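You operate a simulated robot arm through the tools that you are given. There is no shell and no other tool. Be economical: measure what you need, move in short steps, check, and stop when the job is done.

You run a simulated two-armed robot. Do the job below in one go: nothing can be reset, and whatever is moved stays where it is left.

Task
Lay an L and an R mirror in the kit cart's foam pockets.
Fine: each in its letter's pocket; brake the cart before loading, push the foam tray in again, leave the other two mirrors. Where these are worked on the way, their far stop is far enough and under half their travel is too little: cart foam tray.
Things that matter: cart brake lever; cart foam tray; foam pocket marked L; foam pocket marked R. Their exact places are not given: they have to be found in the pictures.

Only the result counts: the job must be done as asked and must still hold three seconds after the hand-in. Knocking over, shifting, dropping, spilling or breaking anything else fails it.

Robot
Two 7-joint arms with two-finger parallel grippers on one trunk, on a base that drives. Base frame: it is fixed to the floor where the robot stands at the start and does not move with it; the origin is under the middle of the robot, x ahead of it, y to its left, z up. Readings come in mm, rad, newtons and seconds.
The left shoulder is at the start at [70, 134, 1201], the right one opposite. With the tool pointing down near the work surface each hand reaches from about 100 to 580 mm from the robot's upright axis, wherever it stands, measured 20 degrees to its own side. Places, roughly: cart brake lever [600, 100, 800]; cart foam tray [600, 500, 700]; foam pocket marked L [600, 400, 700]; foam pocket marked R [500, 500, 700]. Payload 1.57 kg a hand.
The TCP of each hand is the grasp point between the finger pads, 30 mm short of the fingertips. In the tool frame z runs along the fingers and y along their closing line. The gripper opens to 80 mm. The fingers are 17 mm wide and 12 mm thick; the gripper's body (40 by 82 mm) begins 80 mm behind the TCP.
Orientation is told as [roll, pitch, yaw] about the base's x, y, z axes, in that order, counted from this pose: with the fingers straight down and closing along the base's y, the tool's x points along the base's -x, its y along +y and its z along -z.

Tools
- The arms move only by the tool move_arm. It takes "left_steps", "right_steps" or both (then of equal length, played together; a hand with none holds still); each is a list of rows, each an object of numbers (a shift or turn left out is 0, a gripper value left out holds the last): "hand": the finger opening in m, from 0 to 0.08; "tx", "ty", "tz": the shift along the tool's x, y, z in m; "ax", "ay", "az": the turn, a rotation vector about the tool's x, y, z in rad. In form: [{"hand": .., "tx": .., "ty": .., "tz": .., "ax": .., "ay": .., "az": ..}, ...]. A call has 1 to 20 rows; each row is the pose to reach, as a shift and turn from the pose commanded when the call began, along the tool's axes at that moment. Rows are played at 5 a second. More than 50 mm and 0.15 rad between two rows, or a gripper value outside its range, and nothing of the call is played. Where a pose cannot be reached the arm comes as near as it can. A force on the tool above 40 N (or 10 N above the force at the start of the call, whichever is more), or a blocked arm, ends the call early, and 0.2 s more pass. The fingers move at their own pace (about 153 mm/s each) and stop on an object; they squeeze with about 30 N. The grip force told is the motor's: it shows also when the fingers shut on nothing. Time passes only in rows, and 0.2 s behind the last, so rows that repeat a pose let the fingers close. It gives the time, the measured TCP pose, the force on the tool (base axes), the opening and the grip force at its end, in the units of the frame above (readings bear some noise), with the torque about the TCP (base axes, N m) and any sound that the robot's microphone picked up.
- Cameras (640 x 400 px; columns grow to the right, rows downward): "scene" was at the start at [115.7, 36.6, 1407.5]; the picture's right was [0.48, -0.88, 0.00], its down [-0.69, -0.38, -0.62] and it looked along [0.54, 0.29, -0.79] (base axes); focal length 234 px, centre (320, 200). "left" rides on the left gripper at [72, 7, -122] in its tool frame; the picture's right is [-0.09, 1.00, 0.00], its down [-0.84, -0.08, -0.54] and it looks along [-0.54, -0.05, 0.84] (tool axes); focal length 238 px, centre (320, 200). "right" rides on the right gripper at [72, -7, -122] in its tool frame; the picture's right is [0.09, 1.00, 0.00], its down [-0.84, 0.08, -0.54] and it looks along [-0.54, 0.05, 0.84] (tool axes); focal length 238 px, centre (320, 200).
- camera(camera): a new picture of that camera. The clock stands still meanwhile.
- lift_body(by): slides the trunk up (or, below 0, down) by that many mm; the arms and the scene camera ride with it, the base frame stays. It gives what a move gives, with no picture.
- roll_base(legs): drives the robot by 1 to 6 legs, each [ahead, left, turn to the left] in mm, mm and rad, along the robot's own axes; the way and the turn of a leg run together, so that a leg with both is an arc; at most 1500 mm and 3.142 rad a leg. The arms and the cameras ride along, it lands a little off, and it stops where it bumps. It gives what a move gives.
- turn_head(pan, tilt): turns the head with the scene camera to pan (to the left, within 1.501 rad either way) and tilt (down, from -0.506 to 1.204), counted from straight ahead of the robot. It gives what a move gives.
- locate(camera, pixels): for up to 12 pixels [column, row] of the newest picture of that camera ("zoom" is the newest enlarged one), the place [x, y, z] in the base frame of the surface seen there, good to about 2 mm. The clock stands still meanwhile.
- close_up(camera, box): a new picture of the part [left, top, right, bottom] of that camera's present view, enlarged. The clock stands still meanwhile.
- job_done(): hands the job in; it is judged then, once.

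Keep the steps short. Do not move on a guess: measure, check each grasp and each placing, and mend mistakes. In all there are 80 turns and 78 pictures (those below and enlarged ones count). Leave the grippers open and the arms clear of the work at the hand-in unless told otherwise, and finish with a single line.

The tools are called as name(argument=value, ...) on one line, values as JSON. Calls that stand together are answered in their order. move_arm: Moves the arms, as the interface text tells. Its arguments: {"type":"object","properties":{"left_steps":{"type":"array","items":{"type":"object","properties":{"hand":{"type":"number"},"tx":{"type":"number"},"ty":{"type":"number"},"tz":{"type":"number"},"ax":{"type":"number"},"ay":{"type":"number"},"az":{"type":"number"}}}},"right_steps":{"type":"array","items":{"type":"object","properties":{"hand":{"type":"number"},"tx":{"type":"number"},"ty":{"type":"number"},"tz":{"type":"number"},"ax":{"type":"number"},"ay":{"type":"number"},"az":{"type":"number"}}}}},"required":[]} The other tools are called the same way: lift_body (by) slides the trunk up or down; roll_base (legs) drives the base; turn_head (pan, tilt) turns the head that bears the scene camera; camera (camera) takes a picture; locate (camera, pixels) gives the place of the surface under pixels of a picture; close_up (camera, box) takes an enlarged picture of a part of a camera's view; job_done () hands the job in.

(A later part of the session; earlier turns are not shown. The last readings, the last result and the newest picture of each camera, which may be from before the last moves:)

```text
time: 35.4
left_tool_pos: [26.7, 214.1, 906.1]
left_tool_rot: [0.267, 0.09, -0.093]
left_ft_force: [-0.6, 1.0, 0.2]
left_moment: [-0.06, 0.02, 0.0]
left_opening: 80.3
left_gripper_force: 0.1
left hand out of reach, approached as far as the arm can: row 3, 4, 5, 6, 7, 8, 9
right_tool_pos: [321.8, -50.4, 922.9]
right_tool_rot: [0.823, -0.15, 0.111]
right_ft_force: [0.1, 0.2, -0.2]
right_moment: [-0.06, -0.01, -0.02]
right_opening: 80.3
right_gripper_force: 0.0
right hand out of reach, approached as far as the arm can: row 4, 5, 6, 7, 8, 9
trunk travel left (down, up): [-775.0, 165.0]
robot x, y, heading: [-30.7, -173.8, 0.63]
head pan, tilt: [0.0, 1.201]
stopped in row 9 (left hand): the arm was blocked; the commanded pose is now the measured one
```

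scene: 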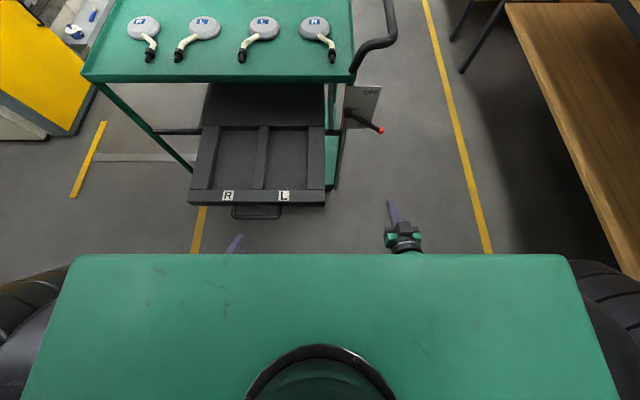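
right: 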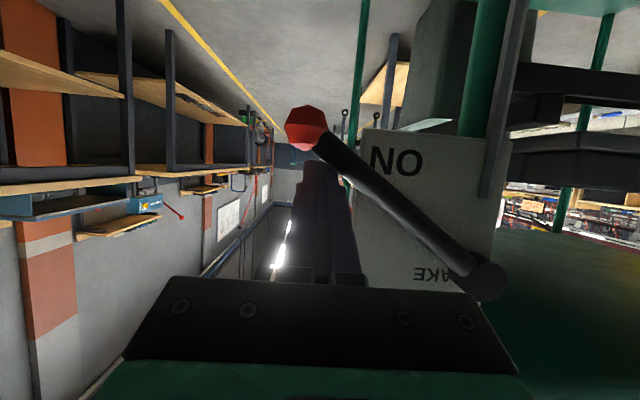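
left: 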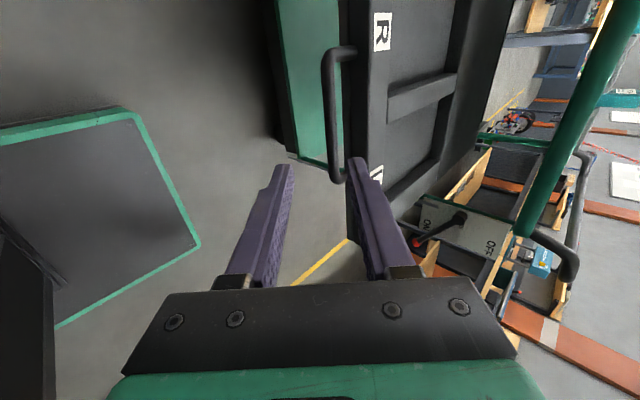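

Both arms struggled, with a block at row 9. I look before any more motion.

turn_head(pan=0.0, tilt=0.8)

camera(camera="scene")

camera(camera="left")

camera(camera="right")

```text
time: 36.2
left_tool_pos: [25.2, 205.7, 911.0]
left_tool_rot: [0.28, 0.089, -0.094]
left_ft_force: [0.6, 0.0, 0.1]
left_moment: [-0.02, 0.0, 0.02]
left_opening: 80.1
left_gripper_force: 0.0
right_tool_pos: [321.2, -59.5, 923.8]
right_tool_rot: [0.834, -0.153, 0.11]
right_ft_force: [-0.8, -0.1, 0.0]
right_moment: [0.0, -0.01, 0.0]
right_opening: 80.1
right_gripper_force: 0.1
trunk travel left (down, up): [-775.0, 165.0]
robot x, y, heading: [-31.7, -175.3, 0.636]
head pan, tilt: [0.0, 0.799]
```

```text
47 pictures are left
```

scene: 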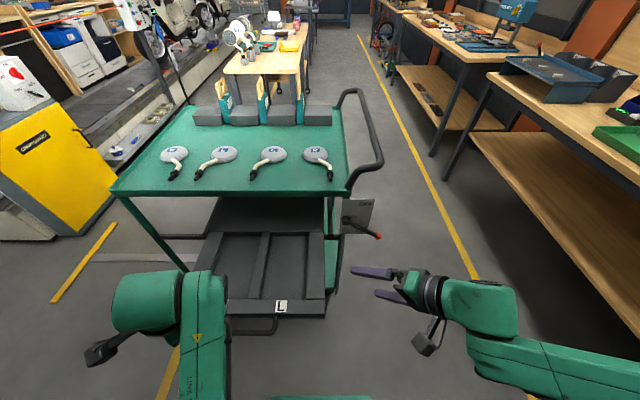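

```text
46 pictures are left
```

left: 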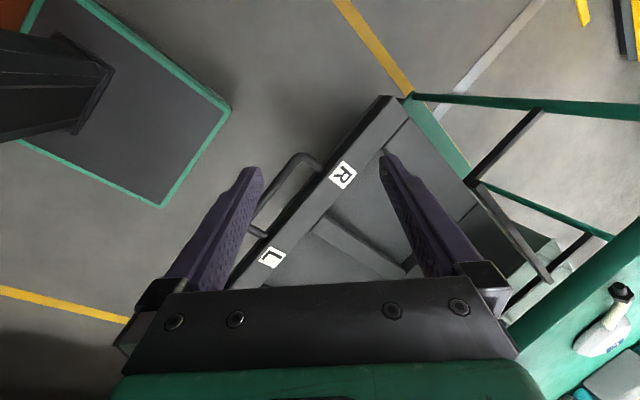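

```text
45 pictures are left
```

right: 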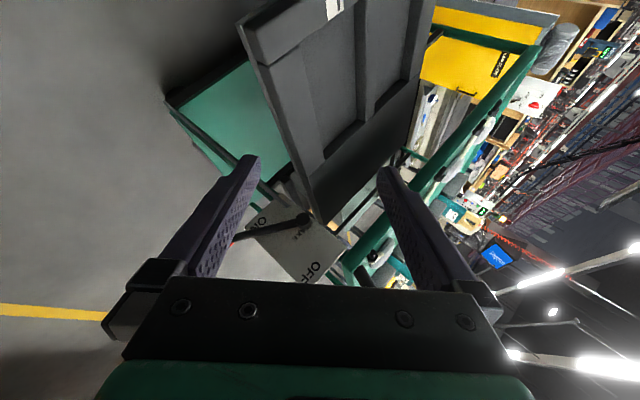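

Nothing was touched; the arms just took an awkward way. I finish the turn to tool-down and raise both by about 200 mm in one smooth go.

move_arm(right_steps=[{"tx": -0.0044, "ty": 0.0209, "tz": -0.019, "ax": 0.11, "ay": 0.051, "az": -0.061}, {"tx": -0.0087, "ty": 0.0418, "tz": -0.0379, "ax": 0.221, "ay": 0.102, "az": -0.123}, {"tx": -0.0131, "ty": 0.0627, "tz": -0.0569, "ax": 0.331, "ay": 0.153, "az": -0.184}, {"tx": -0.0174, "ty": 0.0837, "tz": -0.0759, "ax": 0.442, "ay": 0.205, "az": -0.246}, {"tx": -0.0218, "ty": 0.1046, "tz": -0.0949, "ax": 0.552, "ay": 0.256, "az": -0.307}, {"tx": -0.0261, "ty": 0.1255, "tz": -0.1138, "ax": 0.663, "ay": 0.307, "az": -0.369}, {"tx": -0.0305, "ty": 0.1464, "tz": -0.1328, "ax": 0.773, "ay": 0.358, "az": -0.43}, {"tx": -0.0305, "ty": 0.1464, "tz": -0.1328, "ax": 0.773, "ay": 0.358, "az": -0.43}], left_steps=[{"tx": 0.0027, "ty": 0.0083, "tz": -0.0287, "ax": 0.043, "ay": 0.002, "az": -0.105}, {"tx": 0.0053, "ty": 0.0165, "tz": -0.0574, "ax": 0.086, "ay": 0.005, "az": -0.21}, {"tx": 0.008, "ty": 0.0248, "tz": -0.0861, "ax": 0.129, "ay": 0.007, "az": -0.315}, {"tx": 0.0107, "ty": 0.033, "tz": -0.1149, "ax": 0.171, "ay": 0.01, "az": -0.421}, {"tx": 0.0134, "ty": 0.0413, "tz": -0.1436, "ax": 0.214, "ay": 0.012, "az": -0.526}, {"tx": 0.016, "ty": 0.0495, "tz": -0.1723, "ax": 0.257, "ay": 0.015, "az": -0.631}, {"tx": 0.0187, "ty": 0.0578, "tz": -0.201, "ax": 0.3, "ay": 0.017, "az": -0.736}, {"tx": 0.0187, "ty": 0.0578, "tz": -0.201, "ax": 0.3, "ay": 0.017, "az": -0.736}])

```text
time: 36.7
left_tool_pos: [-8.1, 251.1, 941.8]
left_tool_rot: [0.385, 0.193, -0.026]
left_ft_force: [-0.7, 0.2, 0.1]
left_moment: [-0.01, -0.01, 0.04]
left_opening: 80.1
left_gripper_force: 0.1
left hand out of reach, approached as far as the arm can: row 1, 2
right_tool_pos: [320.4, -56.1, 954.8]
right_tool_rot: [0.707, -0.161, 0.202]
right_ft_force: [-0.6, 0.3, -0.7]
right_moment: [-0.01, 0.0, -0.02]
right_opening: 79.9
right_gripper_force: 0.1
trunk travel left (down, up): [-775.0, 165.0]
robot x, y, heading: [-34.8, -172.2, 0.632]
head pan, tilt: [0.0, 0.799]
stopped in row 2 (left hand): the arm was blocked; the commanded pose is now the measured one
```

The left arm is blocked against itself while folded. I move the right hand on alone and bring the left forward-left-up in its present orientation to unfold it.

move_arm(left_steps=[{"tx": -0.0062, "ty": 0.0332, "tz": -0.0062}, {"tx": -0.0124, "ty": 0.0664, "tz": -0.0124}, {"tx": -0.0187, "ty": 0.0995, "tz": -0.0186}, {"tx": -0.0249, "ty": 0.1327, "tz": -0.0247}, {"tx": -0.0311, "ty": 0.1659, "tz": -0.0309}, {"tx": -0.0373, "ty": 0.1991, "tz": -0.0371}])

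move_arm(right_steps=[{"tx": -0.0046, "ty": 0.0182, "tz": -0.0213, "ax": 0.11, "ay": 0.05, "az": -0.06}, {"tx": -0.0091, "ty": 0.0363, "tz": -0.0425, "ax": 0.22, "ay": 0.101, "az": -0.119}, {"tx": -0.0137, "ty": 0.0545, "tz": -0.0638, "ax": 0.33, "ay": 0.151, "az": -0.178}, {"tx": -0.0182, "ty": 0.0727, "tz": -0.0851, "ax": 0.439, "ay": 0.202, "az": -0.238}, {"tx": -0.0228, "ty": 0.0908, "tz": -0.1063, "ax": 0.549, "ay": 0.252, "az": -0.298}, {"tx": -0.0273, "ty": 0.109, "tz": -0.1276, "ax": 0.659, "ay": 0.303, "az": -0.357}, {"tx": -0.0273, "ty": 0.109, "tz": -0.1276, "ax": 0.659, "ay": 0.303, "az": -0.357}])

camera(camera="scene")

```text
time: 38.1
left_tool_pos: [55.1, 418.1, 1044.9]
left_tool_rot: [0.386, 0.19, -0.026]
left_ft_force: [-0.7, 0.8, -0.2]
left_moment: [-0.01, -0.01, -0.06]
left_opening: 80.0
left_gripper_force: 0.1
right_tool_pos: [321.2, -59.0, 954.8]
right_tool_rot: [0.706, -0.163, 0.199]
right_ft_force: [-0.6, 0.4, -0.3]
right_moment: [-0.02, 0.0, 0.02]
right_opening: 80.1
right_gripper_force: 0.0
trunk travel left (down, up): [-775.0, 165.0]
robot x, y, heading: [-32.3, -172.5, 0.636]
head pan, tilt: [0.0, 0.799]
```

```text
time: 39.7
left_tool_pos: [53.6, 417.4, 1043.8]
left_tool_rot: [0.39, 0.19, -0.025]
left_ft_force: [0.1, 0.0, 0.4]
left_moment: [-0.01, 0.01, 0.0]
left_opening: 80.1
left_gripper_force: 0.1
right_tool_pos: [442.7, -197.5, 1101.4]
right_tool_rot: [0.059, -0.007, 0.683]
right_ft_force: [-1.0, -0.1, 0.3]
right_moment: [-0.02, -0.01, -0.01]
right_opening: 80.0
right_gripper_force: 0.1
right hand out of reach, approached as far as the arm can: row 2, 3, 4, 5, 6, 7
trunk travel left (down, up): [-775.0, 165.0]
robot x, y, heading: [-33.2, -174.4, 0.636]
head pan, tilt: [0.0, 0.799]
```

```text
44 pictures are left
```

scene: 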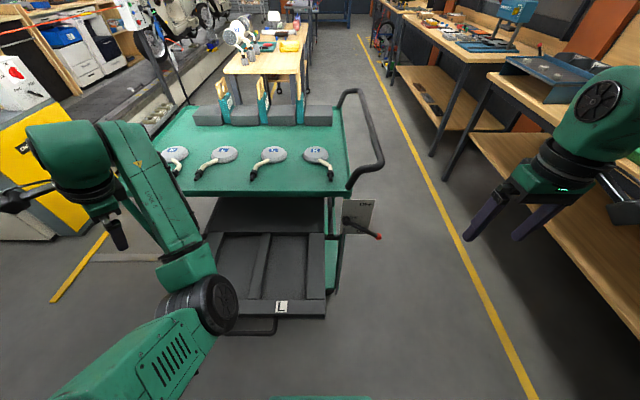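

Both arms are free again; the left elbow is folded low in front, though. I extend the left hand forward-up while turning it to tool-down, to let it straighten.

move_arm(left_steps=[{"tx": -0.0092, "ty": 0.0179, "tz": -0.0166, "ax": 0.073, "ay": -0.009, "az": -0.114}, {"tx": -0.0183, "ty": 0.0357, "tz": -0.0332, "ax": 0.146, "ay": -0.018, "az": -0.229}, {"tx": -0.0275, "ty": 0.0536, "tz": -0.0498, "ax": 0.218, "ay": -0.027, "az": -0.343}, {"tx": -0.0366, "ty": 0.0715, "tz": -0.0663, "ax": 0.291, "ay": -0.035, "az": -0.457}, {"tx": -0.0458, "ty": 0.0893, "tz": -0.0829, "ax": 0.364, "ay": -0.044, "az": -0.572}, {"tx": -0.0549, "ty": 0.1072, "tz": -0.0995, "ax": 0.437, "ay": -0.053, "az": -0.686}, {"tx": -0.0549, "ty": 0.1072, "tz": -0.0995, "ax": 0.437, "ay": -0.053, "az": -0.686}])

camera(camera="scene")

```text
time: 41.3
left_tool_pos: [135.9, 477.8, 1164.2]
left_tool_rot: [0.0, -0.001, 0.634]
left_ft_force: [0.3, 0.1, -0.4]
left_moment: [-0.01, 0.01, 0.04]
left_opening: 80.1
left_gripper_force: 0.1
right_tool_pos: [443.7, -199.6, 1099.5]
right_tool_rot: [0.061, -0.006, 0.682]
right_ft_force: [-0.5, -0.6, 0.3]
right_moment: [-0.01, -0.02, 0.01]
right_opening: 80.1
right_gripper_force: 0.1
trunk travel left (down, up): [-775.0, 165.0]
robot x, y, heading: [-37.4, -173.5, 0.635]
head pan, tilt: [0.0, 0.799]
```

```text
43 pictures are left
```

scene: 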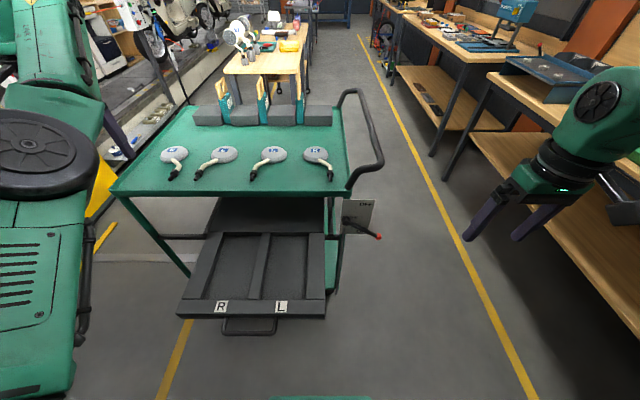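

Good: the left arm is back in its normal posture. Now I drive left 340 mm, then forward 240 mm over the open tray (trunk stays high), and look.

roll_base(legs=[[0, 340, 0]])

roll_base(legs=[[240, 0, 0]])

camera(camera="scene")

camera(camera="right")

camera(camera="left")

```text
time: 43.5
left_tool_pos: [-66.7, 751.5, 1164.1]
left_tool_rot: [0.003, 0.001, 0.633]
left_ft_force: [0.5, 0.2, 1.1]
left_moment: [0.0, 0.02, -0.04]
left_opening: 80.0
left_gripper_force: 0.1
right_tool_pos: [240.6, 76.3, 1100.1]
right_tool_rot: [0.063, -0.007, 0.682]
right_ft_force: [0.2, -0.8, -0.4]
right_moment: [0.02, 0.04, -0.02]
right_opening: 79.9
right_gripper_force: 0.0
trunk travel left (down, up): [-775.0, 165.0]
robot x, y, heading: [-237.8, 103.8, 0.632]
head pan, tilt: [0.0, 0.799]
```

```text
time: 45.3
left_tool_pos: [124.6, 893.9, 1164.6]
left_tool_rot: [0.001, -0.001, 0.634]
left_ft_force: [-0.1, -0.2, 0.7]
left_moment: [0.0, 0.04, -0.01]
left_opening: 80.2
left_gripper_force: 0.2
right_tool_pos: [432.7, 218.3, 1099.4]
right_tool_rot: [0.061, -0.009, 0.682]
right_ft_force: [-0.2, 0.0, 0.2]
right_moment: [-0.01, -0.01, -0.01]
right_opening: 79.8
right_gripper_force: 0.0
trunk travel left (down, up): [-775.0, 165.0]
robot x, y, heading: [-39.8, 245.1, 0.635]
head pan, tilt: [0.0, 0.799]
```

```text
42 pictures are left
```

scene: 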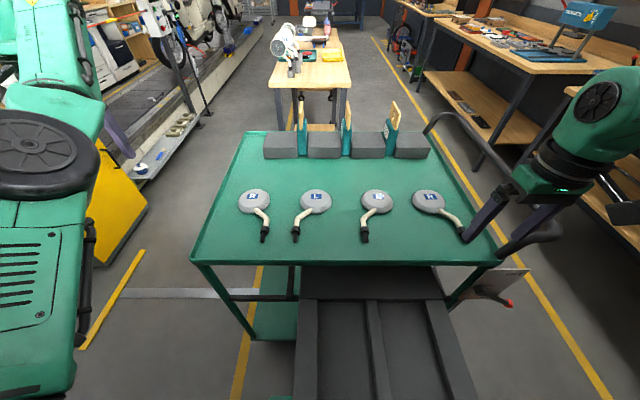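

```text
41 pictures are left
```

right: 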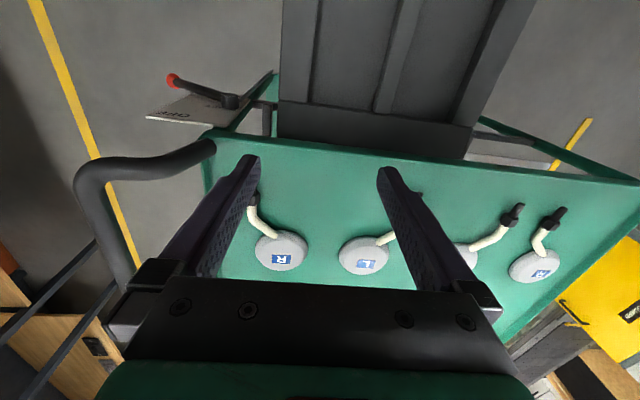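

```text
40 pictures are left
```

left: 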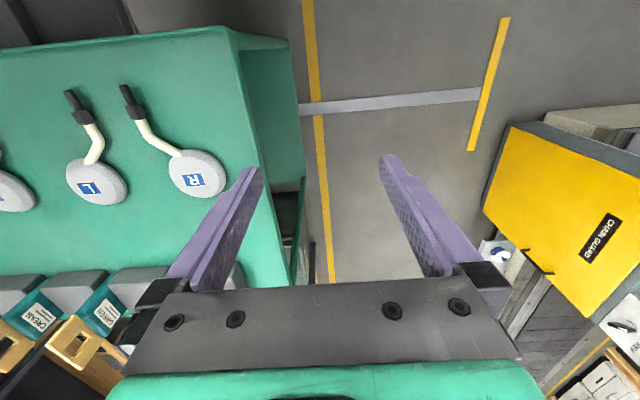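

Robot now stands over the tray end. I enlarge and measure the R mirror at left and the L mirror third from left.

close_up(camera="scene", box=[230, 175, 406, 285])

locate(camera="zoom", pixels=[[45, 95], [145, 98], [92, 60], [92, 140], [112, 145], [120, 165], [135, 185], [130, 205], [125, 230], [118, 250]])

locate(camera="zoom", pixels=[[485, 92], [588, 92], [535, 52], [535, 135], [515, 145], [500, 160], [491, 175], [487, 195], [488, 220], [486, 240], [488, 207]])

```text
3.64 times, centred on (318, 230) of scene
```

zoom: 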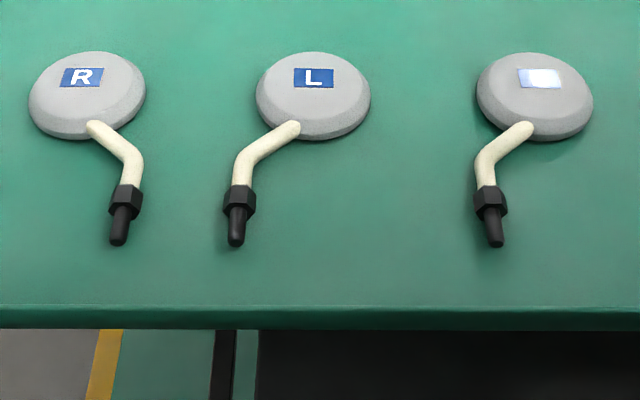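

```text
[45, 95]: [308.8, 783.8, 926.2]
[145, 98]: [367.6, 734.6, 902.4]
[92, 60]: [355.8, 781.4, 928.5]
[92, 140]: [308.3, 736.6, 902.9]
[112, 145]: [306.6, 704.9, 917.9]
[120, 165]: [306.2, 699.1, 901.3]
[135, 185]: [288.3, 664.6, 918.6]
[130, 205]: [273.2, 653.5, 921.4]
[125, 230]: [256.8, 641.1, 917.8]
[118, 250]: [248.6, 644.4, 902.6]
```

```text
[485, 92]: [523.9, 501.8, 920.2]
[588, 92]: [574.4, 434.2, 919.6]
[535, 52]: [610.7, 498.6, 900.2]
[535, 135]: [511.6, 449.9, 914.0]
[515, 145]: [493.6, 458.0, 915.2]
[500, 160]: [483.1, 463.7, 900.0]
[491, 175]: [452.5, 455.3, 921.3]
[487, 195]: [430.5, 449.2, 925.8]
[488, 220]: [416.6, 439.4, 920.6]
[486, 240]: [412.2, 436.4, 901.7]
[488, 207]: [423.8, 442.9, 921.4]
```

Surface z 901, disc top 928, stems about 15 mm thick with the first segment at about 45° to the cart. Discs are about 96 mm wide, so I'll grip the stem beside each disc. I bring both hands 100 mm above the stems with the fingers turned across them.

move_arm(right_steps=[{"hand": 0.05, "tx": -0.0273, "ty": 0.0202, "tz": 0.0158, "ax": 0.008, "ay": -0.002, "az": 0.114}, {"tx": -0.0547, "ty": 0.0404, "tz": 0.0316, "ax": 0.016, "ay": -0.005, "az": 0.228}, {"tx": -0.082, "ty": 0.0606, "tz": 0.0474, "ax": 0.025, "ay": -0.007, "az": 0.342}, {"tx": -0.1093, "ty": 0.0808, "tz": 0.0631, "ax": 0.033, "ay": -0.009, "az": 0.455}, {"tx": -0.1366, "ty": 0.101, "tz": 0.0789, "ax": 0.041, "ay": -0.011, "az": 0.569}, {"tx": -0.164, "ty": 0.1212, "tz": 0.0947, "ax": 0.049, "ay": -0.014, "az": 0.683}, {"tx": -0.1913, "ty": 0.1414, "tz": 0.1105, "ax": 0.058, "ay": -0.016, "az": 0.797}, {"tx": -0.1913, "ty": 0.1414, "tz": 0.1105, "ax": 0.058, "ay": -0.016, "az": 0.797}], left_steps=[{"hand": 0.05, "tx": -0.0049, "ty": -0.0374, "tz": 0.0234, "az": -0.107}, {"tx": -0.0097, "ty": -0.0749, "tz": 0.0469, "az": -0.214}, {"tx": -0.0146, "ty": -0.1123, "tz": 0.0703, "az": -0.321}, {"tx": -0.0194, "ty": -0.1497, "tz": 0.0937, "az": -0.429}, {"tx": -0.0243, "ty": -0.1871, "tz": 0.1171, "az": -0.536}, {"tx": -0.0291, "ty": -0.2246, "tz": 0.1406, "az": -0.643}, {"tx": -0.034, "ty": -0.262, "tz": 0.164, "az": -0.75}, {"tx": -0.034, "ty": -0.262, "tz": 0.164, "az": -0.75}])

camera(camera="scene")

camera(camera="right")

camera(camera="left")

```text
time: 46.6
left_tool_pos: [263.8, 747.2, 1040.1]
left_tool_rot: [-0.004, -0.002, 1.209]
left_ft_force: [-0.8, 0.1, -0.5]
left_moment: [0.03, -0.04, 0.03]
left_opening: 49.9
left_gripper_force: 0.0
right_tool_pos: [537.2, 203.7, 935.0]
right_tool_rot: [0.119, -0.002, 0.132]
right_ft_force: [-0.3, -0.4, 1.0]
right_moment: [-0.02, 0.02, 0.01]
right_opening: 50.2
right_gripper_force: 0.0
right hand out of reach, approached as far as the arm can: row 1, 2, 3, 4, 5, 6
trunk travel left (down, up): [-775.0, 165.0]
robot x, y, heading: [-47.7, 245.0, 0.638]
head pan, tilt: [0.0, 0.799]
stopped in row 6 (right hand): the force on the tool passed its limit at 96 N (the readings are from after the stop); the commanded pose is now the measured one
```

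```text
38 pictures are left
```

scene: 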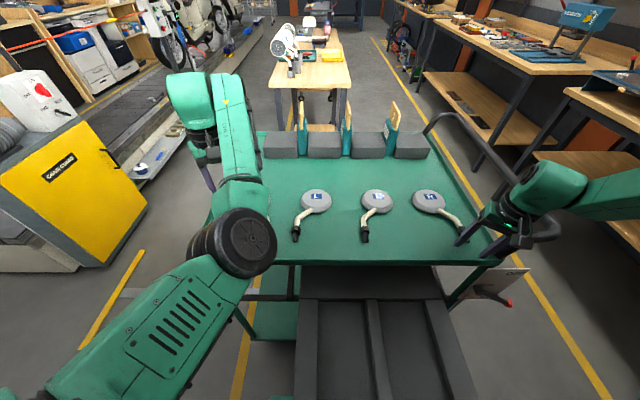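

```text
37 pictures are left
```

right: 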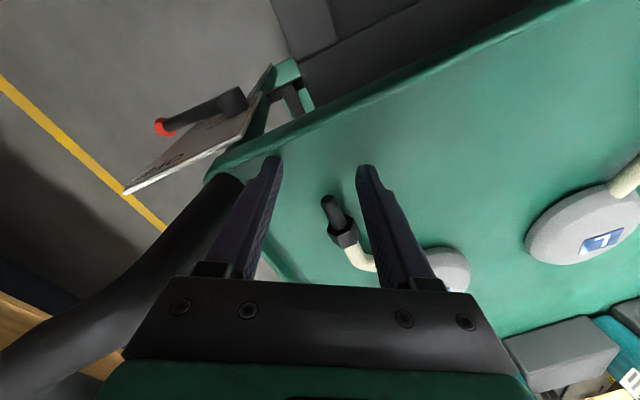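

```text
36 pictures are left
```

left: 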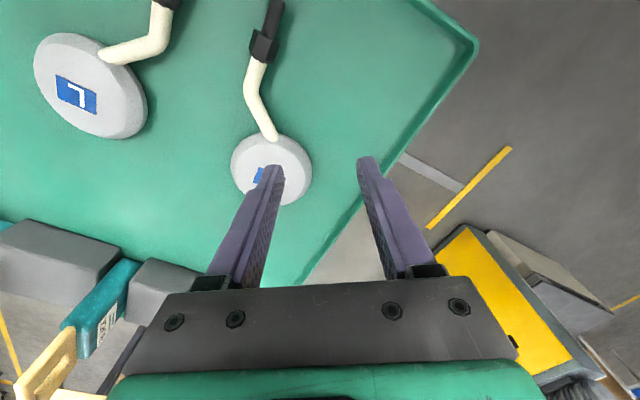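

The right arm is in a poor branch: it sagged to z 935 and bumped (likely the wrist on the cart's push handle). I raise it straight up at once.

move_arm(right_steps=[{"tz": -0.02}, {"tz": -0.05}, {"tz": -0.09}, {"tz": -0.13}, {"tz": -0.17}])

camera(camera="scene")

locate(camera="scene", pixels=[[193, 260], [499, 267], [305, 196], [376, 196], [428, 198], [462, 238], [425, 130], [375, 300]])

```text
time: 47.8
left_tool_pos: [266.7, 746.0, 1039.4]
left_tool_rot: [0.0, 0.002, 1.205]
left_ft_force: [-0.3, -1.0, 0.0]
left_moment: [-0.02, 0.02, 0.01]
left_opening: 50.0
left_gripper_force: 0.0
right_tool_pos: [564.0, 155.2, 1090.0]
right_tool_rot: [0.129, 0.003, 0.137]
right_ft_force: [0.1, -0.4, -0.3]
right_moment: [-0.02, 0.0, -0.01]
right_opening: 49.9
right_gripper_force: 0.1
right hand out of reach, approached as far as the arm can: row 1, 2, 3, 4, 5
trunk travel left (down, up): [-775.0, 165.0]
robot x, y, heading: [-42.1, 241.3, 0.636]
head pan, tilt: [0.0, 0.799]
```

```text
35 pictures are left
```

scene: 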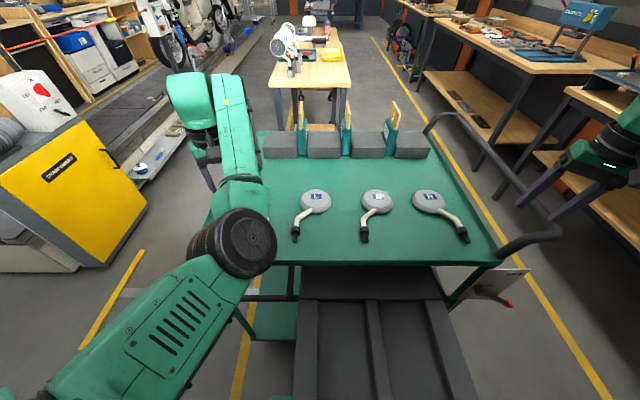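

```text
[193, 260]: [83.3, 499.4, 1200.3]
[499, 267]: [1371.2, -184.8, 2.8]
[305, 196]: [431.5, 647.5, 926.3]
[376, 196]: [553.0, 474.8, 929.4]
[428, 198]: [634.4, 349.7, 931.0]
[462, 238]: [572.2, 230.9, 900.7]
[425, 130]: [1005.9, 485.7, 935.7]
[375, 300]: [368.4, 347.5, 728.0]
```

The cart and mirrors are unmoved. I bring the right arm back toward its starting posture: yaw square, leftward and up.

move_arm(right_steps=[{"tx": 0.0143, "ty": 0.028, "tz": -0.0105, "ax": 0.025, "ay": 0.006, "az": -0.099}, {"tx": 0.0286, "ty": 0.056, "tz": -0.021, "ax": 0.05, "ay": 0.013, "az": -0.199}, {"tx": 0.043, "ty": 0.0839, "tz": -0.0314, "ax": 0.076, "ay": 0.019, "az": -0.298}, {"tx": 0.0573, "ty": 0.1119, "tz": -0.0419, "ax": 0.101, "ay": 0.026, "az": -0.398}, {"tx": 0.0716, "ty": 0.1399, "tz": -0.0524, "ax": 0.126, "ay": 0.032, "az": -0.497}, {"tx": 0.0716, "ty": 0.1399, "tz": -0.0524, "ax": 0.126, "ay": 0.032, "az": -0.497}])

turn_head(pan=-0.7, tilt=0.7)

camera(camera="scene")

```text
time: 49.2
left_tool_pos: [266.6, 748.2, 1038.0]
left_tool_rot: [0.0, 0.0, 1.208]
left_ft_force: [0.8, 0.3, -0.4]
left_moment: [0.0, -0.02, -0.01]
left_opening: 49.8
left_gripper_force: 0.0
right_tool_pos: [511.6, 237.0, 1159.1]
right_tool_rot: [-0.003, 0.004, 0.632]
right_ft_force: [-0.5, 0.2, -1.1]
right_moment: [0.01, 0.02, -0.02]
right_opening: 49.9
right_gripper_force: 0.0
right hand out of reach, approached as far as the arm can: row 1, 2, 3, 4, 5, 6
trunk travel left (down, up): [-775.0, 165.0]
robot x, y, heading: [-41.6, 243.6, 0.628]
head pan, tilt: [0.0, 0.799]
```

```text
time: 50.3
left_tool_pos: [267.0, 748.0, 1037.4]
left_tool_rot: [0.0, 0.003, 1.208]
left_ft_force: [-0.5, 0.8, 0.1]
left_moment: [0.01, -0.02, 0.01]
left_opening: 49.8
left_gripper_force: 0.0
right_tool_pos: [510.1, 237.9, 1159.9]
right_tool_rot: [-0.003, 0.006, 0.632]
right_ft_force: [0.3, 0.0, -0.6]
right_moment: [-0.01, 0.03, 0.0]
right_opening: 50.2
right_gripper_force: 0.1
trunk travel left (down, up): [-775.0, 165.0]
robot x, y, heading: [-40.6, 247.7, 0.633]
head pan, tilt: [-0.7, 0.7]
```

```text
34 pictures are left
```

scene: 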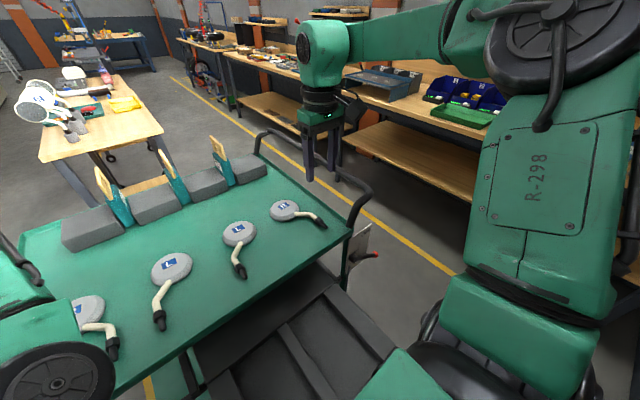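

The right arm is in its normal posture again. I move it left 180 mm and 60 mm forward at the same height and check.

move_arm(right_steps=[{"tx": -0.012, "ty": 0.036}, {"tx": -0.024, "ty": 0.072}, {"tx": -0.036, "ty": 0.108}, {"tx": -0.048, "ty": 0.144}, {"tx": -0.06, "ty": 0.18}, {"tx": -0.06, "ty": 0.18}])

turn_head(pan=0.0, tilt=0.85)

camera(camera="scene")

```text
time: 51.7
left_tool_pos: [268.0, 747.9, 1038.5]
left_tool_rot: [-0.001, 0.001, 1.206]
left_ft_force: [-0.4, -1.1, -0.3]
left_moment: [-0.01, 0.01, 0.0]
left_opening: 50.1
left_gripper_force: 0.0
right_tool_pos: [540.3, 263.1, 1160.0]
right_tool_rot: [-0.003, 0.008, 0.631]
right_ft_force: [0.5, -0.1, -0.1]
right_moment: [-0.02, -0.03, 0.02]
right_opening: 49.7
right_gripper_force: 0.0
right hand out of reach, approached as far as the arm can: row 1, 2, 3, 4, 5, 6
trunk travel left (down, up): [-775.0, 165.0]
robot x, y, heading: [-41.9, 244.9, 0.629]
head pan, tilt: [-0.7, 0.7]
```

```text
time: 52.8
left_tool_pos: [267.0, 749.4, 1039.2]
left_tool_rot: [0.0, 0.002, 1.206]
left_ft_force: [0.1, -0.1, 0.2]
left_moment: [0.0, -0.01, -0.03]
left_opening: 49.9
left_gripper_force: 0.1
right_tool_pos: [539.4, 262.7, 1158.7]
right_tool_rot: [-0.004, 0.005, 0.631]
right_ft_force: [0.2, -0.2, 0.6]
right_moment: [0.01, 0.01, 0.02]
right_opening: 50.2
right_gripper_force: 0.1
trunk travel left (down, up): [-775.0, 165.0]
robot x, y, heading: [-41.2, 246.3, 0.635]
head pan, tilt: [0.0, 0.85]
```

```text
33 pictures are left
```

scene: 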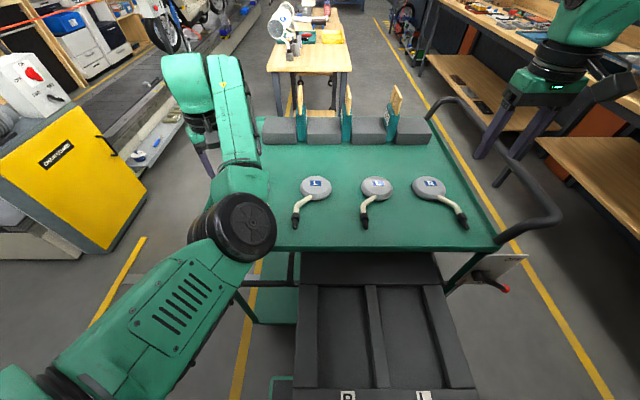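

The right arm is at a joint limit and won't come inward, so it stays parked high at the right and I'll work with the left arm only. I measure the R mirror's stem in the left hand's view.

camera(camera="left")

locate(camera="left", pixels=[[271, 130], [265, 118], [258, 105], [251, 90], [252, 75], [258, 60], [232, 165], [310, 175], [262, 45], [275, 5]])

close_up(camera="left", box=[200, 0, 380, 112])

```text
32 pictures are left
```

left: 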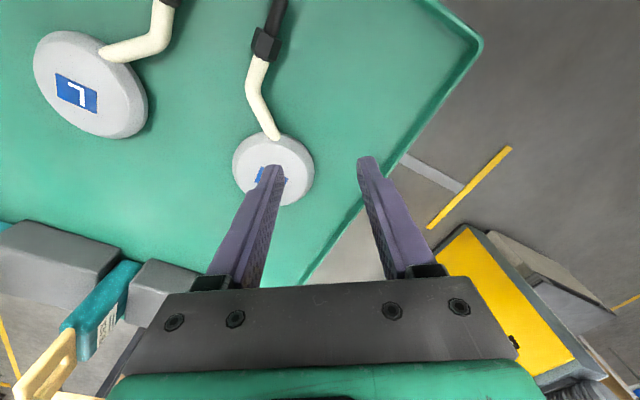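

```text
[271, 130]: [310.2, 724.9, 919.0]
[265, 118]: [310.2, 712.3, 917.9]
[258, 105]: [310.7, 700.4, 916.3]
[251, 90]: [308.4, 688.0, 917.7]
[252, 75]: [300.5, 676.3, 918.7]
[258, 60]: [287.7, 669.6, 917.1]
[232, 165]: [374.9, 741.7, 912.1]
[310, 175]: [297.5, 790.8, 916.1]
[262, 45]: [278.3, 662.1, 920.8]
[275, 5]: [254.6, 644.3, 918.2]
```

```text
3.56 times, centred on (290, 56) of left
```

zoom: 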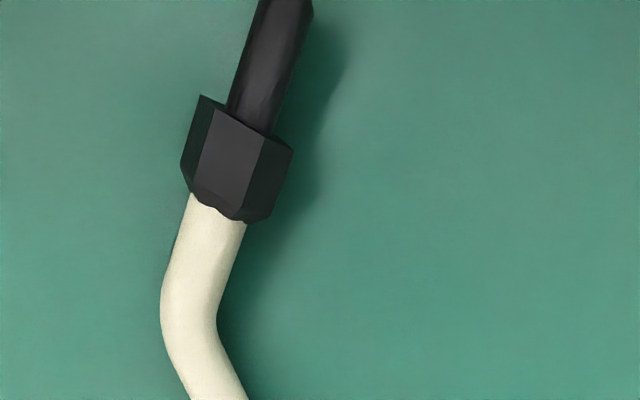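

The stem's first segment runs along base y at x≈310 from y 725 to 690. Grasp point (310,704), with the fingers closing along x (yaw 1.571). I move above it.

move_arm(left_steps=[{"hand": 0.05, "tx": 0.0086, "ty": -0.0187, "tz": 0.014, "az": -0.121}, {"tx": 0.0171, "ty": -0.0374, "tz": 0.028, "az": -0.243}, {"tx": 0.0257, "ty": -0.0561, "tz": 0.043, "az": -0.364}, {"tx": 0.0257, "ty": -0.0561, "tz": 0.043, "az": -0.364}])

camera(camera="left")

```text
time: 53.8
left_tool_pos: [310.1, 703.6, 996.2]
left_tool_rot: [0.001, 0.002, 1.572]
left_ft_force: [-0.3, 0.4, -0.9]
left_moment: [0.01, 0.02, 0.02]
left_opening: 50.2
left_gripper_force: 0.1
right_tool_pos: [539.5, 261.9, 1159.2]
right_tool_rot: [-0.005, 0.006, 0.631]
right_ft_force: [0.5, -0.3, -0.2]
right_moment: [-0.01, 0.03, 0.01]
right_opening: 49.9
right_gripper_force: 0.1
trunk travel left (down, up): [-775.0, 165.0]
robot x, y, heading: [-42.2, 244.2, 0.635]
head pan, tilt: [0.0, 0.85]
```

```text
30 pictures are left
```

left: 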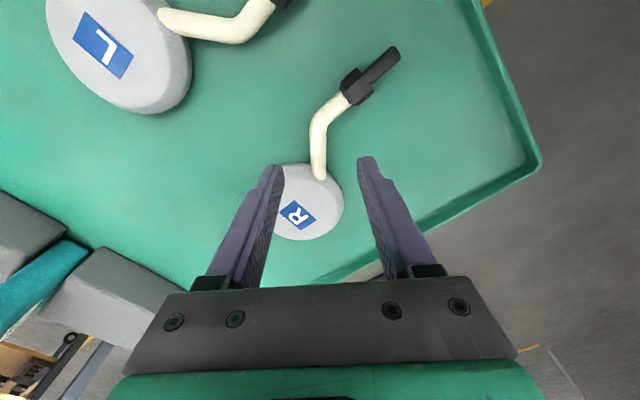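

Aligned exactly over the stem. Now 62 mm straight down (TCP to 934), then close.

move_arm(left_steps=[{"tz": 0.025}, {"tz": 0.045}, {"tz": 0.062}, {"tz": 0.062}])

move_arm(left_steps=[{"hand": 0.0}, {"hand": 0.0}, {"hand": 0.0}])

camera(camera="left")

```text
time: 54.8
left_tool_pos: [310.0, 703.9, 935.0]
left_tool_rot: [0.0, 0.0, 1.571]
left_ft_force: [-0.4, 0.1, 1.1]
left_moment: [-0.02, 0.0, -0.02]
left_opening: 50.0
left_gripper_force: 0.1
right_tool_pos: [540.3, 260.9, 1159.1]
right_tool_rot: [-0.004, 0.005, 0.633]
right_ft_force: [-0.4, 0.7, -0.6]
right_moment: [-0.05, -0.02, 0.02]
right_opening: 50.1
right_gripper_force: 0.1
trunk travel left (down, up): [-775.0, 165.0]
robot x, y, heading: [-41.5, 242.7, 0.635]
head pan, tilt: [0.0, 0.85]
```

```text
time: 55.6
left_tool_pos: [309.5, 704.3, 933.1]
left_tool_rot: [0.0, 0.003, 1.573]
left_ft_force: [-0.5, -1.0, -0.4]
left_moment: [-0.03, 0.0, -0.02]
left_opening: 14.1
left_gripper_force: 29.8
right_tool_pos: [540.5, 261.7, 1160.2]
right_tool_rot: [-0.003, 0.005, 0.634]
right_ft_force: [-0.1, 0.4, 0.7]
right_moment: [-0.03, 0.0, -0.04]
right_opening: 50.1
right_gripper_force: 0.0
trunk travel left (down, up): [-775.0, 165.0]
robot x, y, heading: [-41.9, 247.0, 0.639]
head pan, tilt: [0.0, 0.85]
```

```text
29 pictures are left
```

left: 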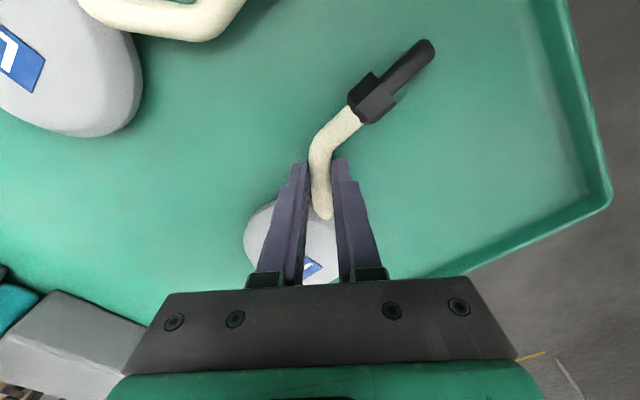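

The stem is held at 14.1 mm. I lift slowly by 110 mm and check.

move_arm(left_steps=[{"tz": -0.01}, {"tz": -0.025}, {"tz": -0.045}, {"tz": -0.065}, {"tz": -0.085}, {"tz": -0.11}])

camera(camera="left")

camera(camera="scene")

```text
time: 57.0
left_tool_pos: [316.5, 711.3, 1040.6]
left_tool_rot: [0.0, 0.002, 1.572]
left_ft_force: [0.6, -0.2, -2.6]
left_moment: [-0.08, 0.0, 0.0]
left_opening: 13.8
left_gripper_force: 29.4
left hand out of reach, approached as far as the arm can: row 6
right_tool_pos: [539.9, 261.7, 1159.9]
right_tool_rot: [-0.005, 0.005, 0.63]
right_ft_force: [0.5, 0.9, -1.0]
right_moment: [0.02, -0.03, 0.01]
right_opening: 49.8
right_gripper_force: 0.1
trunk travel left (down, up): [-775.0, 165.0]
robot x, y, heading: [-44.2, 243.0, 0.635]
head pan, tilt: [0.0, 0.85]
```

```text
28 pictures are left
```

left: 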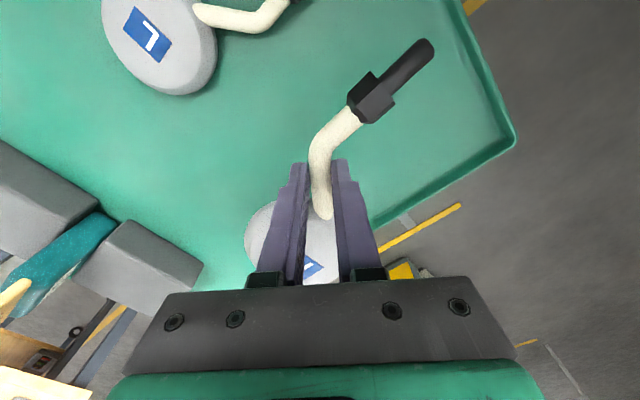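

```text
27 pictures are left
```

scene: 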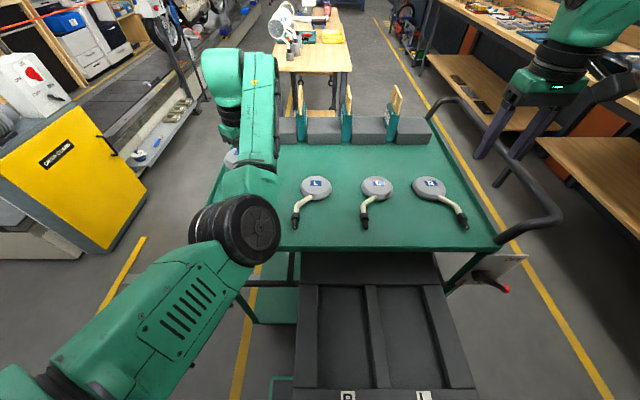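

The mirror is held rigidly (about 0.27 kg). I drive back 170 mm, then right 240 mm to face the pockets, and re-measure them.

roll_base(legs=[[-170, 0, 0]])

roll_base(legs=[[0, -240, 0]])

turn_head(pan=0.2, tilt=1.1)

camera(camera="scene")

```text
time: 58.4
left_tool_pos: [180.7, 610.1, 1039.3]
left_tool_rot: [0.001, 0.002, 1.568]
left_ft_force: [0.5, 0.4, -1.7]
left_moment: [-0.13, 0.0, -0.01]
left_opening: 14.3
left_gripper_force: 30.0
right_tool_pos: [405.1, 162.9, 1158.6]
right_tool_rot: [-0.002, 0.008, 0.632]
right_ft_force: [-0.1, 0.3, -0.9]
right_moment: [0.01, 0.0, -0.02]
right_opening: 50.2
right_gripper_force: 0.1
trunk travel left (down, up): [-775.0, 165.0]
robot x, y, heading: [-180.5, 143.7, 0.633]
head pan, tilt: [0.0, 0.85]
```

```text
time: 60.2
left_tool_pos: [318.5, 419.6, 1040.4]
left_tool_rot: [-0.001, 0.002, 1.569]
left_ft_force: [-0.5, 0.5, -1.7]
left_moment: [-0.09, 0.02, 0.02]
left_opening: 14.3
left_gripper_force: 29.7
right_tool_pos: [541.2, -30.1, 1160.4]
right_tool_rot: [-0.004, 0.007, 0.631]
right_ft_force: [-0.9, -0.1, -0.6]
right_moment: [-0.01, 0.03, -0.01]
right_opening: 49.9
right_gripper_force: 0.1
trunk travel left (down, up): [-775.0, 165.0]
robot x, y, heading: [-41.3, -53.2, 0.632]
head pan, tilt: [0.0, 0.85]
```

```text
time: 61.0
left_tool_pos: [319.3, 417.4, 1040.3]
left_tool_rot: [0.0, 0.001, 1.568]
left_ft_force: [-0.2, -0.9, -2.1]
left_moment: [-0.08, 0.02, 0.0]
left_opening: 13.8
left_gripper_force: 30.0
right_tool_pos: [540.8, -31.0, 1160.3]
right_tool_rot: [-0.005, 0.007, 0.631]
right_ft_force: [0.8, 0.1, 0.2]
right_moment: [0.02, -0.01, 0.0]
right_opening: 50.0
right_gripper_force: 0.1
trunk travel left (down, up): [-775.0, 165.0]
robot x, y, heading: [-38.7, -44.7, 0.629]
head pan, tilt: [0.201, 1.1]
```

```text
26 pictures are left
```

scene: 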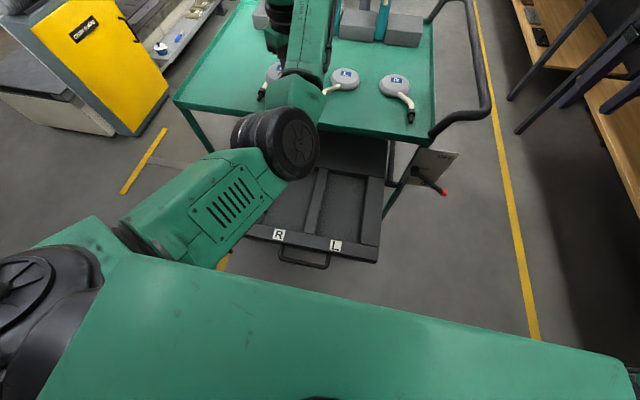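

close_up(camera="scene", box=[230, 150, 406, 260])

locate(camera="scene", pixels=[[278, 233], [335, 245], [310, 236], [305, 225], [262, 222], [320, 226], [356, 233], [364, 178], [330, 172], [275, 226]])

```text
3.64 times, centred on (318, 205) of scene
```

zoom: 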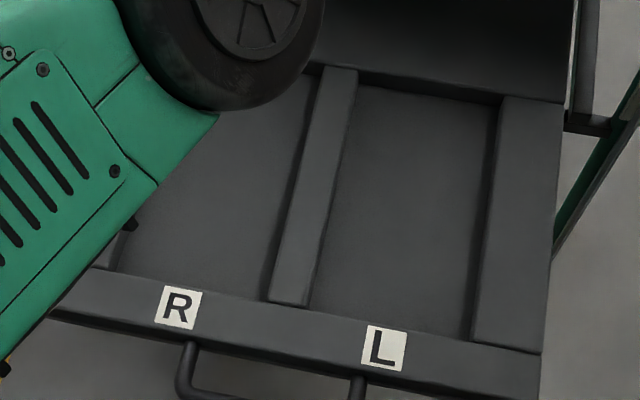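

```text
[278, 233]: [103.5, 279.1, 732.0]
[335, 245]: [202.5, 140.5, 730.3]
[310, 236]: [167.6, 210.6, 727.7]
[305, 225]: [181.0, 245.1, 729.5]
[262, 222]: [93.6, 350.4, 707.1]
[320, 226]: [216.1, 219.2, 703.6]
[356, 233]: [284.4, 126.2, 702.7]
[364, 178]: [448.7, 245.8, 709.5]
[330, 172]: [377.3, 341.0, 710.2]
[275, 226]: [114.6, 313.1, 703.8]
```

locate(camera="zoom", pixels=[[315, 190], [284, 190], [292, 190], [327, 190], [480, 215], [500, 215], [318, 302], [468, 332], [118, 262], [262, 292], [310, 75], [360, 80]])

```text
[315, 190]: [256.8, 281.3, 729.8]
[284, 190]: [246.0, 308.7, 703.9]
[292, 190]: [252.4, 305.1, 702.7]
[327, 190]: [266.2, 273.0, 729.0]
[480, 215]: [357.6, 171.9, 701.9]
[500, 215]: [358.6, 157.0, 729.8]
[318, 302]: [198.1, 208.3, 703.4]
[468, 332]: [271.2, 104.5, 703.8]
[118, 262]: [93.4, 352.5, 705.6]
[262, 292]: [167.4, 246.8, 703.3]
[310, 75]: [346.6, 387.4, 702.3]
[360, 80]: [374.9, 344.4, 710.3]
```

Pockets now: R spans lateral −228…−92, n 283…509 (centre about −160, 396); mirror footprint about 86 × 202 mm after a 0.2 rad turn. I move the mirror over the R pocket, then lower to z 790.

move_arm(left_steps=[{"tx": 0.019, "ty": 0.0226, "az": 0.05}, {"tx": 0.038, "ty": 0.0452, "az": 0.1}, {"tx": 0.0571, "ty": 0.0677, "az": 0.15}, {"tx": 0.0761, "ty": 0.0903, "az": 0.2}, {"tx": 0.0761, "ty": 0.0903, "tz": 0.04, "az": 0.2}, {"tx": 0.0761, "ty": 0.0903, "tz": 0.08, "az": 0.2}, {"tx": 0.0761, "ty": 0.0903, "tz": 0.12, "az": 0.2}, {"tx": 0.0761, "ty": 0.0903, "tz": 0.12, "az": 0.2}])

camera(camera="left")

```text
time: 62.7
left_tool_pos: [211.9, 410.4, 907.0]
left_tool_rot: [0.059, -0.103, 1.437]
left_ft_force: [0.3, 0.1, -2.5]
left_moment: [-0.08, 0.04, -0.01]
left_opening: 14.1
left_gripper_force: 30.0
left hand out of reach, approached as far as the arm can: row 1, 2, 3, 4, 5, 6, 7, 8
right_tool_pos: [542.9, -30.2, 1159.3]
right_tool_rot: [-0.003, 0.008, 0.63]
right_ft_force: [-0.9, -0.2, -0.6]
right_moment: [0.01, 0.01, 0.01]
right_opening: 50.4
right_gripper_force: 0.0
trunk travel left (down, up): [-775.0, 165.0]
robot x, y, heading: [-34.3, -50.1, 0.627]
head pan, tilt: [0.201, 1.1]
stopped in row 8 (left hand): the arm was blocked; the commanded pose is now the measured one
```

```text
24 pictures are left
```

left: 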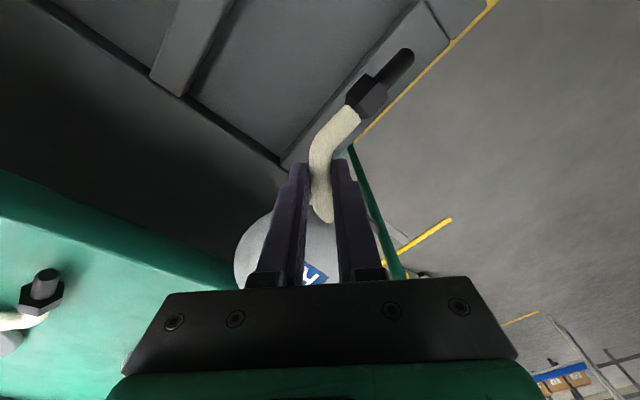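

The left arm meets joint limits when drawn in with this yaw. Better: keep the arm in its earlier good pose and use base and trunk instead. First I raise and return to that pose.

move_arm(left_steps=[{"tx": -0.0036, "ty": 0.002, "tz": -0.0348}, {"tx": -0.0072, "ty": 0.0041, "tz": -0.0696}, {"tx": -0.0144, "ty": -0.0212, "tz": -0.0862, "ax": 0.013, "ay": 0.027, "az": -0.032}, {"tx": -0.0215, "ty": -0.0465, "tz": -0.1028, "ax": 0.026, "ay": 0.053, "az": -0.064}, {"tx": -0.0287, "ty": -0.0718, "tz": -0.1194, "ax": 0.039, "ay": 0.08, "az": -0.096}, {"tx": -0.0358, "ty": -0.0971, "tz": -0.136, "ax": 0.052, "ay": 0.107, "az": -0.128}, {"tx": -0.0358, "ty": -0.0971, "tz": -0.136, "ax": 0.052, "ay": 0.107, "az": -0.128}])

turn_head(pan=0.2, tilt=0.75)

camera(camera="scene")

```text
time: 64.3
left_tool_pos: [320.6, 417.2, 1039.7]
left_tool_rot: [-0.002, 0.007, 1.567]
left_ft_force: [0.7, 0.2, -1.5]
left_moment: [-0.08, 0.0, -0.04]
left_opening: 14.3
left_gripper_force: 29.9
left hand out of reach, approached as far as the arm can: row 1, 2, 3, 4, 5
right_tool_pos: [541.8, -31.1, 1160.1]
right_tool_rot: [-0.004, 0.007, 0.63]
right_ft_force: [0.1, 0.3, 0.0]
right_moment: [-0.02, -0.01, 0.01]
right_opening: 49.8
right_gripper_force: 0.0
trunk travel left (down, up): [-775.0, 165.0]
robot x, y, heading: [-37.7, -46.9, 0.63]
head pan, tilt: [0.201, 1.1]
```

```text
time: 65.2
left_tool_pos: [321.3, 417.6, 1038.9]
left_tool_rot: [0.0, 0.004, 1.567]
left_ft_force: [0.2, 0.5, -1.6]
left_moment: [-0.08, 0.03, -0.02]
left_opening: 14.3
left_gripper_force: 30.1
right_tool_pos: [542.7, -31.4, 1160.2]
right_tool_rot: [-0.005, 0.007, 0.629]
right_ft_force: [0.5, -0.2, 0.1]
right_moment: [0.0, -0.01, 0.01]
right_opening: 50.0
right_gripper_force: 0.1
trunk travel left (down, up): [-775.0, 165.0]
robot x, y, heading: [-37.8, -48.4, 0.632]
head pan, tilt: [0.201, 0.75]
```

```text
23 pictures are left
```

scene: 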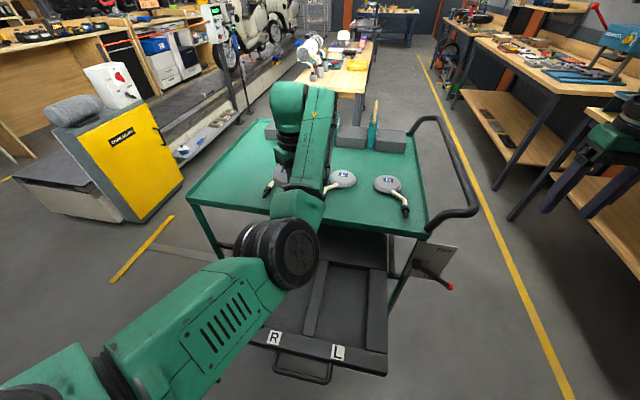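

I check the elbow's place before lowering.

locate(camera="scene", pixels=[[295, 255], [290, 285], [262, 225], [240, 250], [318, 250], [300, 215], [200, 320]])

```text
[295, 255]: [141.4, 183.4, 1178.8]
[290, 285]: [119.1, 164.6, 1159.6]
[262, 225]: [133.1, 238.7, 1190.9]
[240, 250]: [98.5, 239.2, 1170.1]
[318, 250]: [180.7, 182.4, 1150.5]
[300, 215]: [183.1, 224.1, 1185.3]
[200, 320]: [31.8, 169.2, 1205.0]
```

Elbow bottom is high enough and will stay in front of the tray. I drive back 116 mm and right 12 mm to bring the mirror over the R pocket.

roll_base(legs=[[-116, -12, 0]])

lift_body(by=-100)

camera(camera="left")

camera(camera="scene")

```text
time: 66.4
left_tool_pos: [234.1, 340.8, 1039.1]
left_tool_rot: [-0.002, 0.005, 1.563]
left_ft_force: [0.1, 0.4, -1.2]
left_moment: [-0.04, 0.01, 0.03]
left_opening: 14.2
left_gripper_force: 30.2
right_tool_pos: [457.7, -107.8, 1157.6]
right_tool_rot: [-0.002, 0.009, 0.629]
right_ft_force: [0.5, -0.1, 0.1]
right_moment: [-0.02, -0.03, 0.03]
right_opening: 50.0
right_gripper_force: 0.1
trunk travel left (down, up): [-775.0, 165.0]
robot x, y, heading: [-131.4, -125.5, 0.624]
head pan, tilt: [0.201, 0.75]
```

```text
time: 67.7
left_tool_pos: [233.3, 337.8, 939.1]
left_tool_rot: [-0.002, 0.003, 1.566]
left_ft_force: [1.2, -0.2, -1.6]
left_moment: [-0.06, 0.02, 0.02]
left_opening: 14.0
left_gripper_force: 30.0
right_tool_pos: [454.5, -109.2, 1060.4]
right_tool_rot: [-0.003, 0.005, 0.629]
right_ft_force: [0.0, 0.2, 1.0]
right_moment: [-0.01, 0.0, 0.02]
right_opening: 49.8
right_gripper_force: 0.0
trunk travel left (down, up): [-675.0, 265.0]
robot x, y, heading: [-125.3, -124.6, 0.63]
head pan, tilt: [0.201, 0.75]
```

```text
22 pictures are left
```

left: 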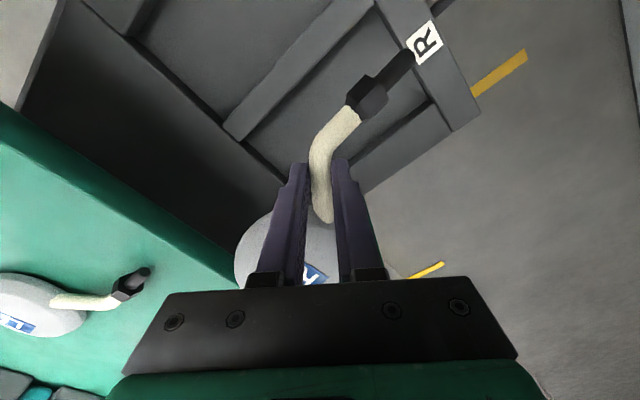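

```text
21 pictures are left
```

scene: 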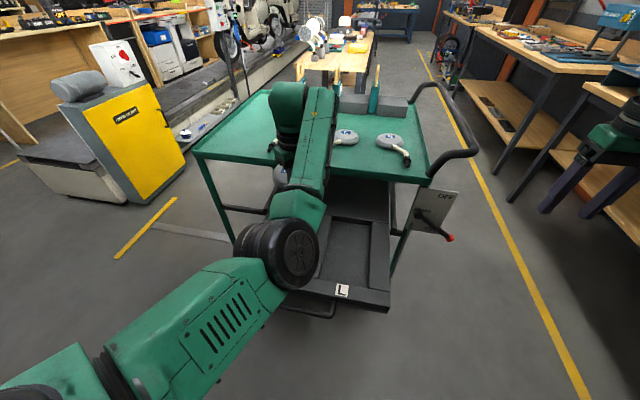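

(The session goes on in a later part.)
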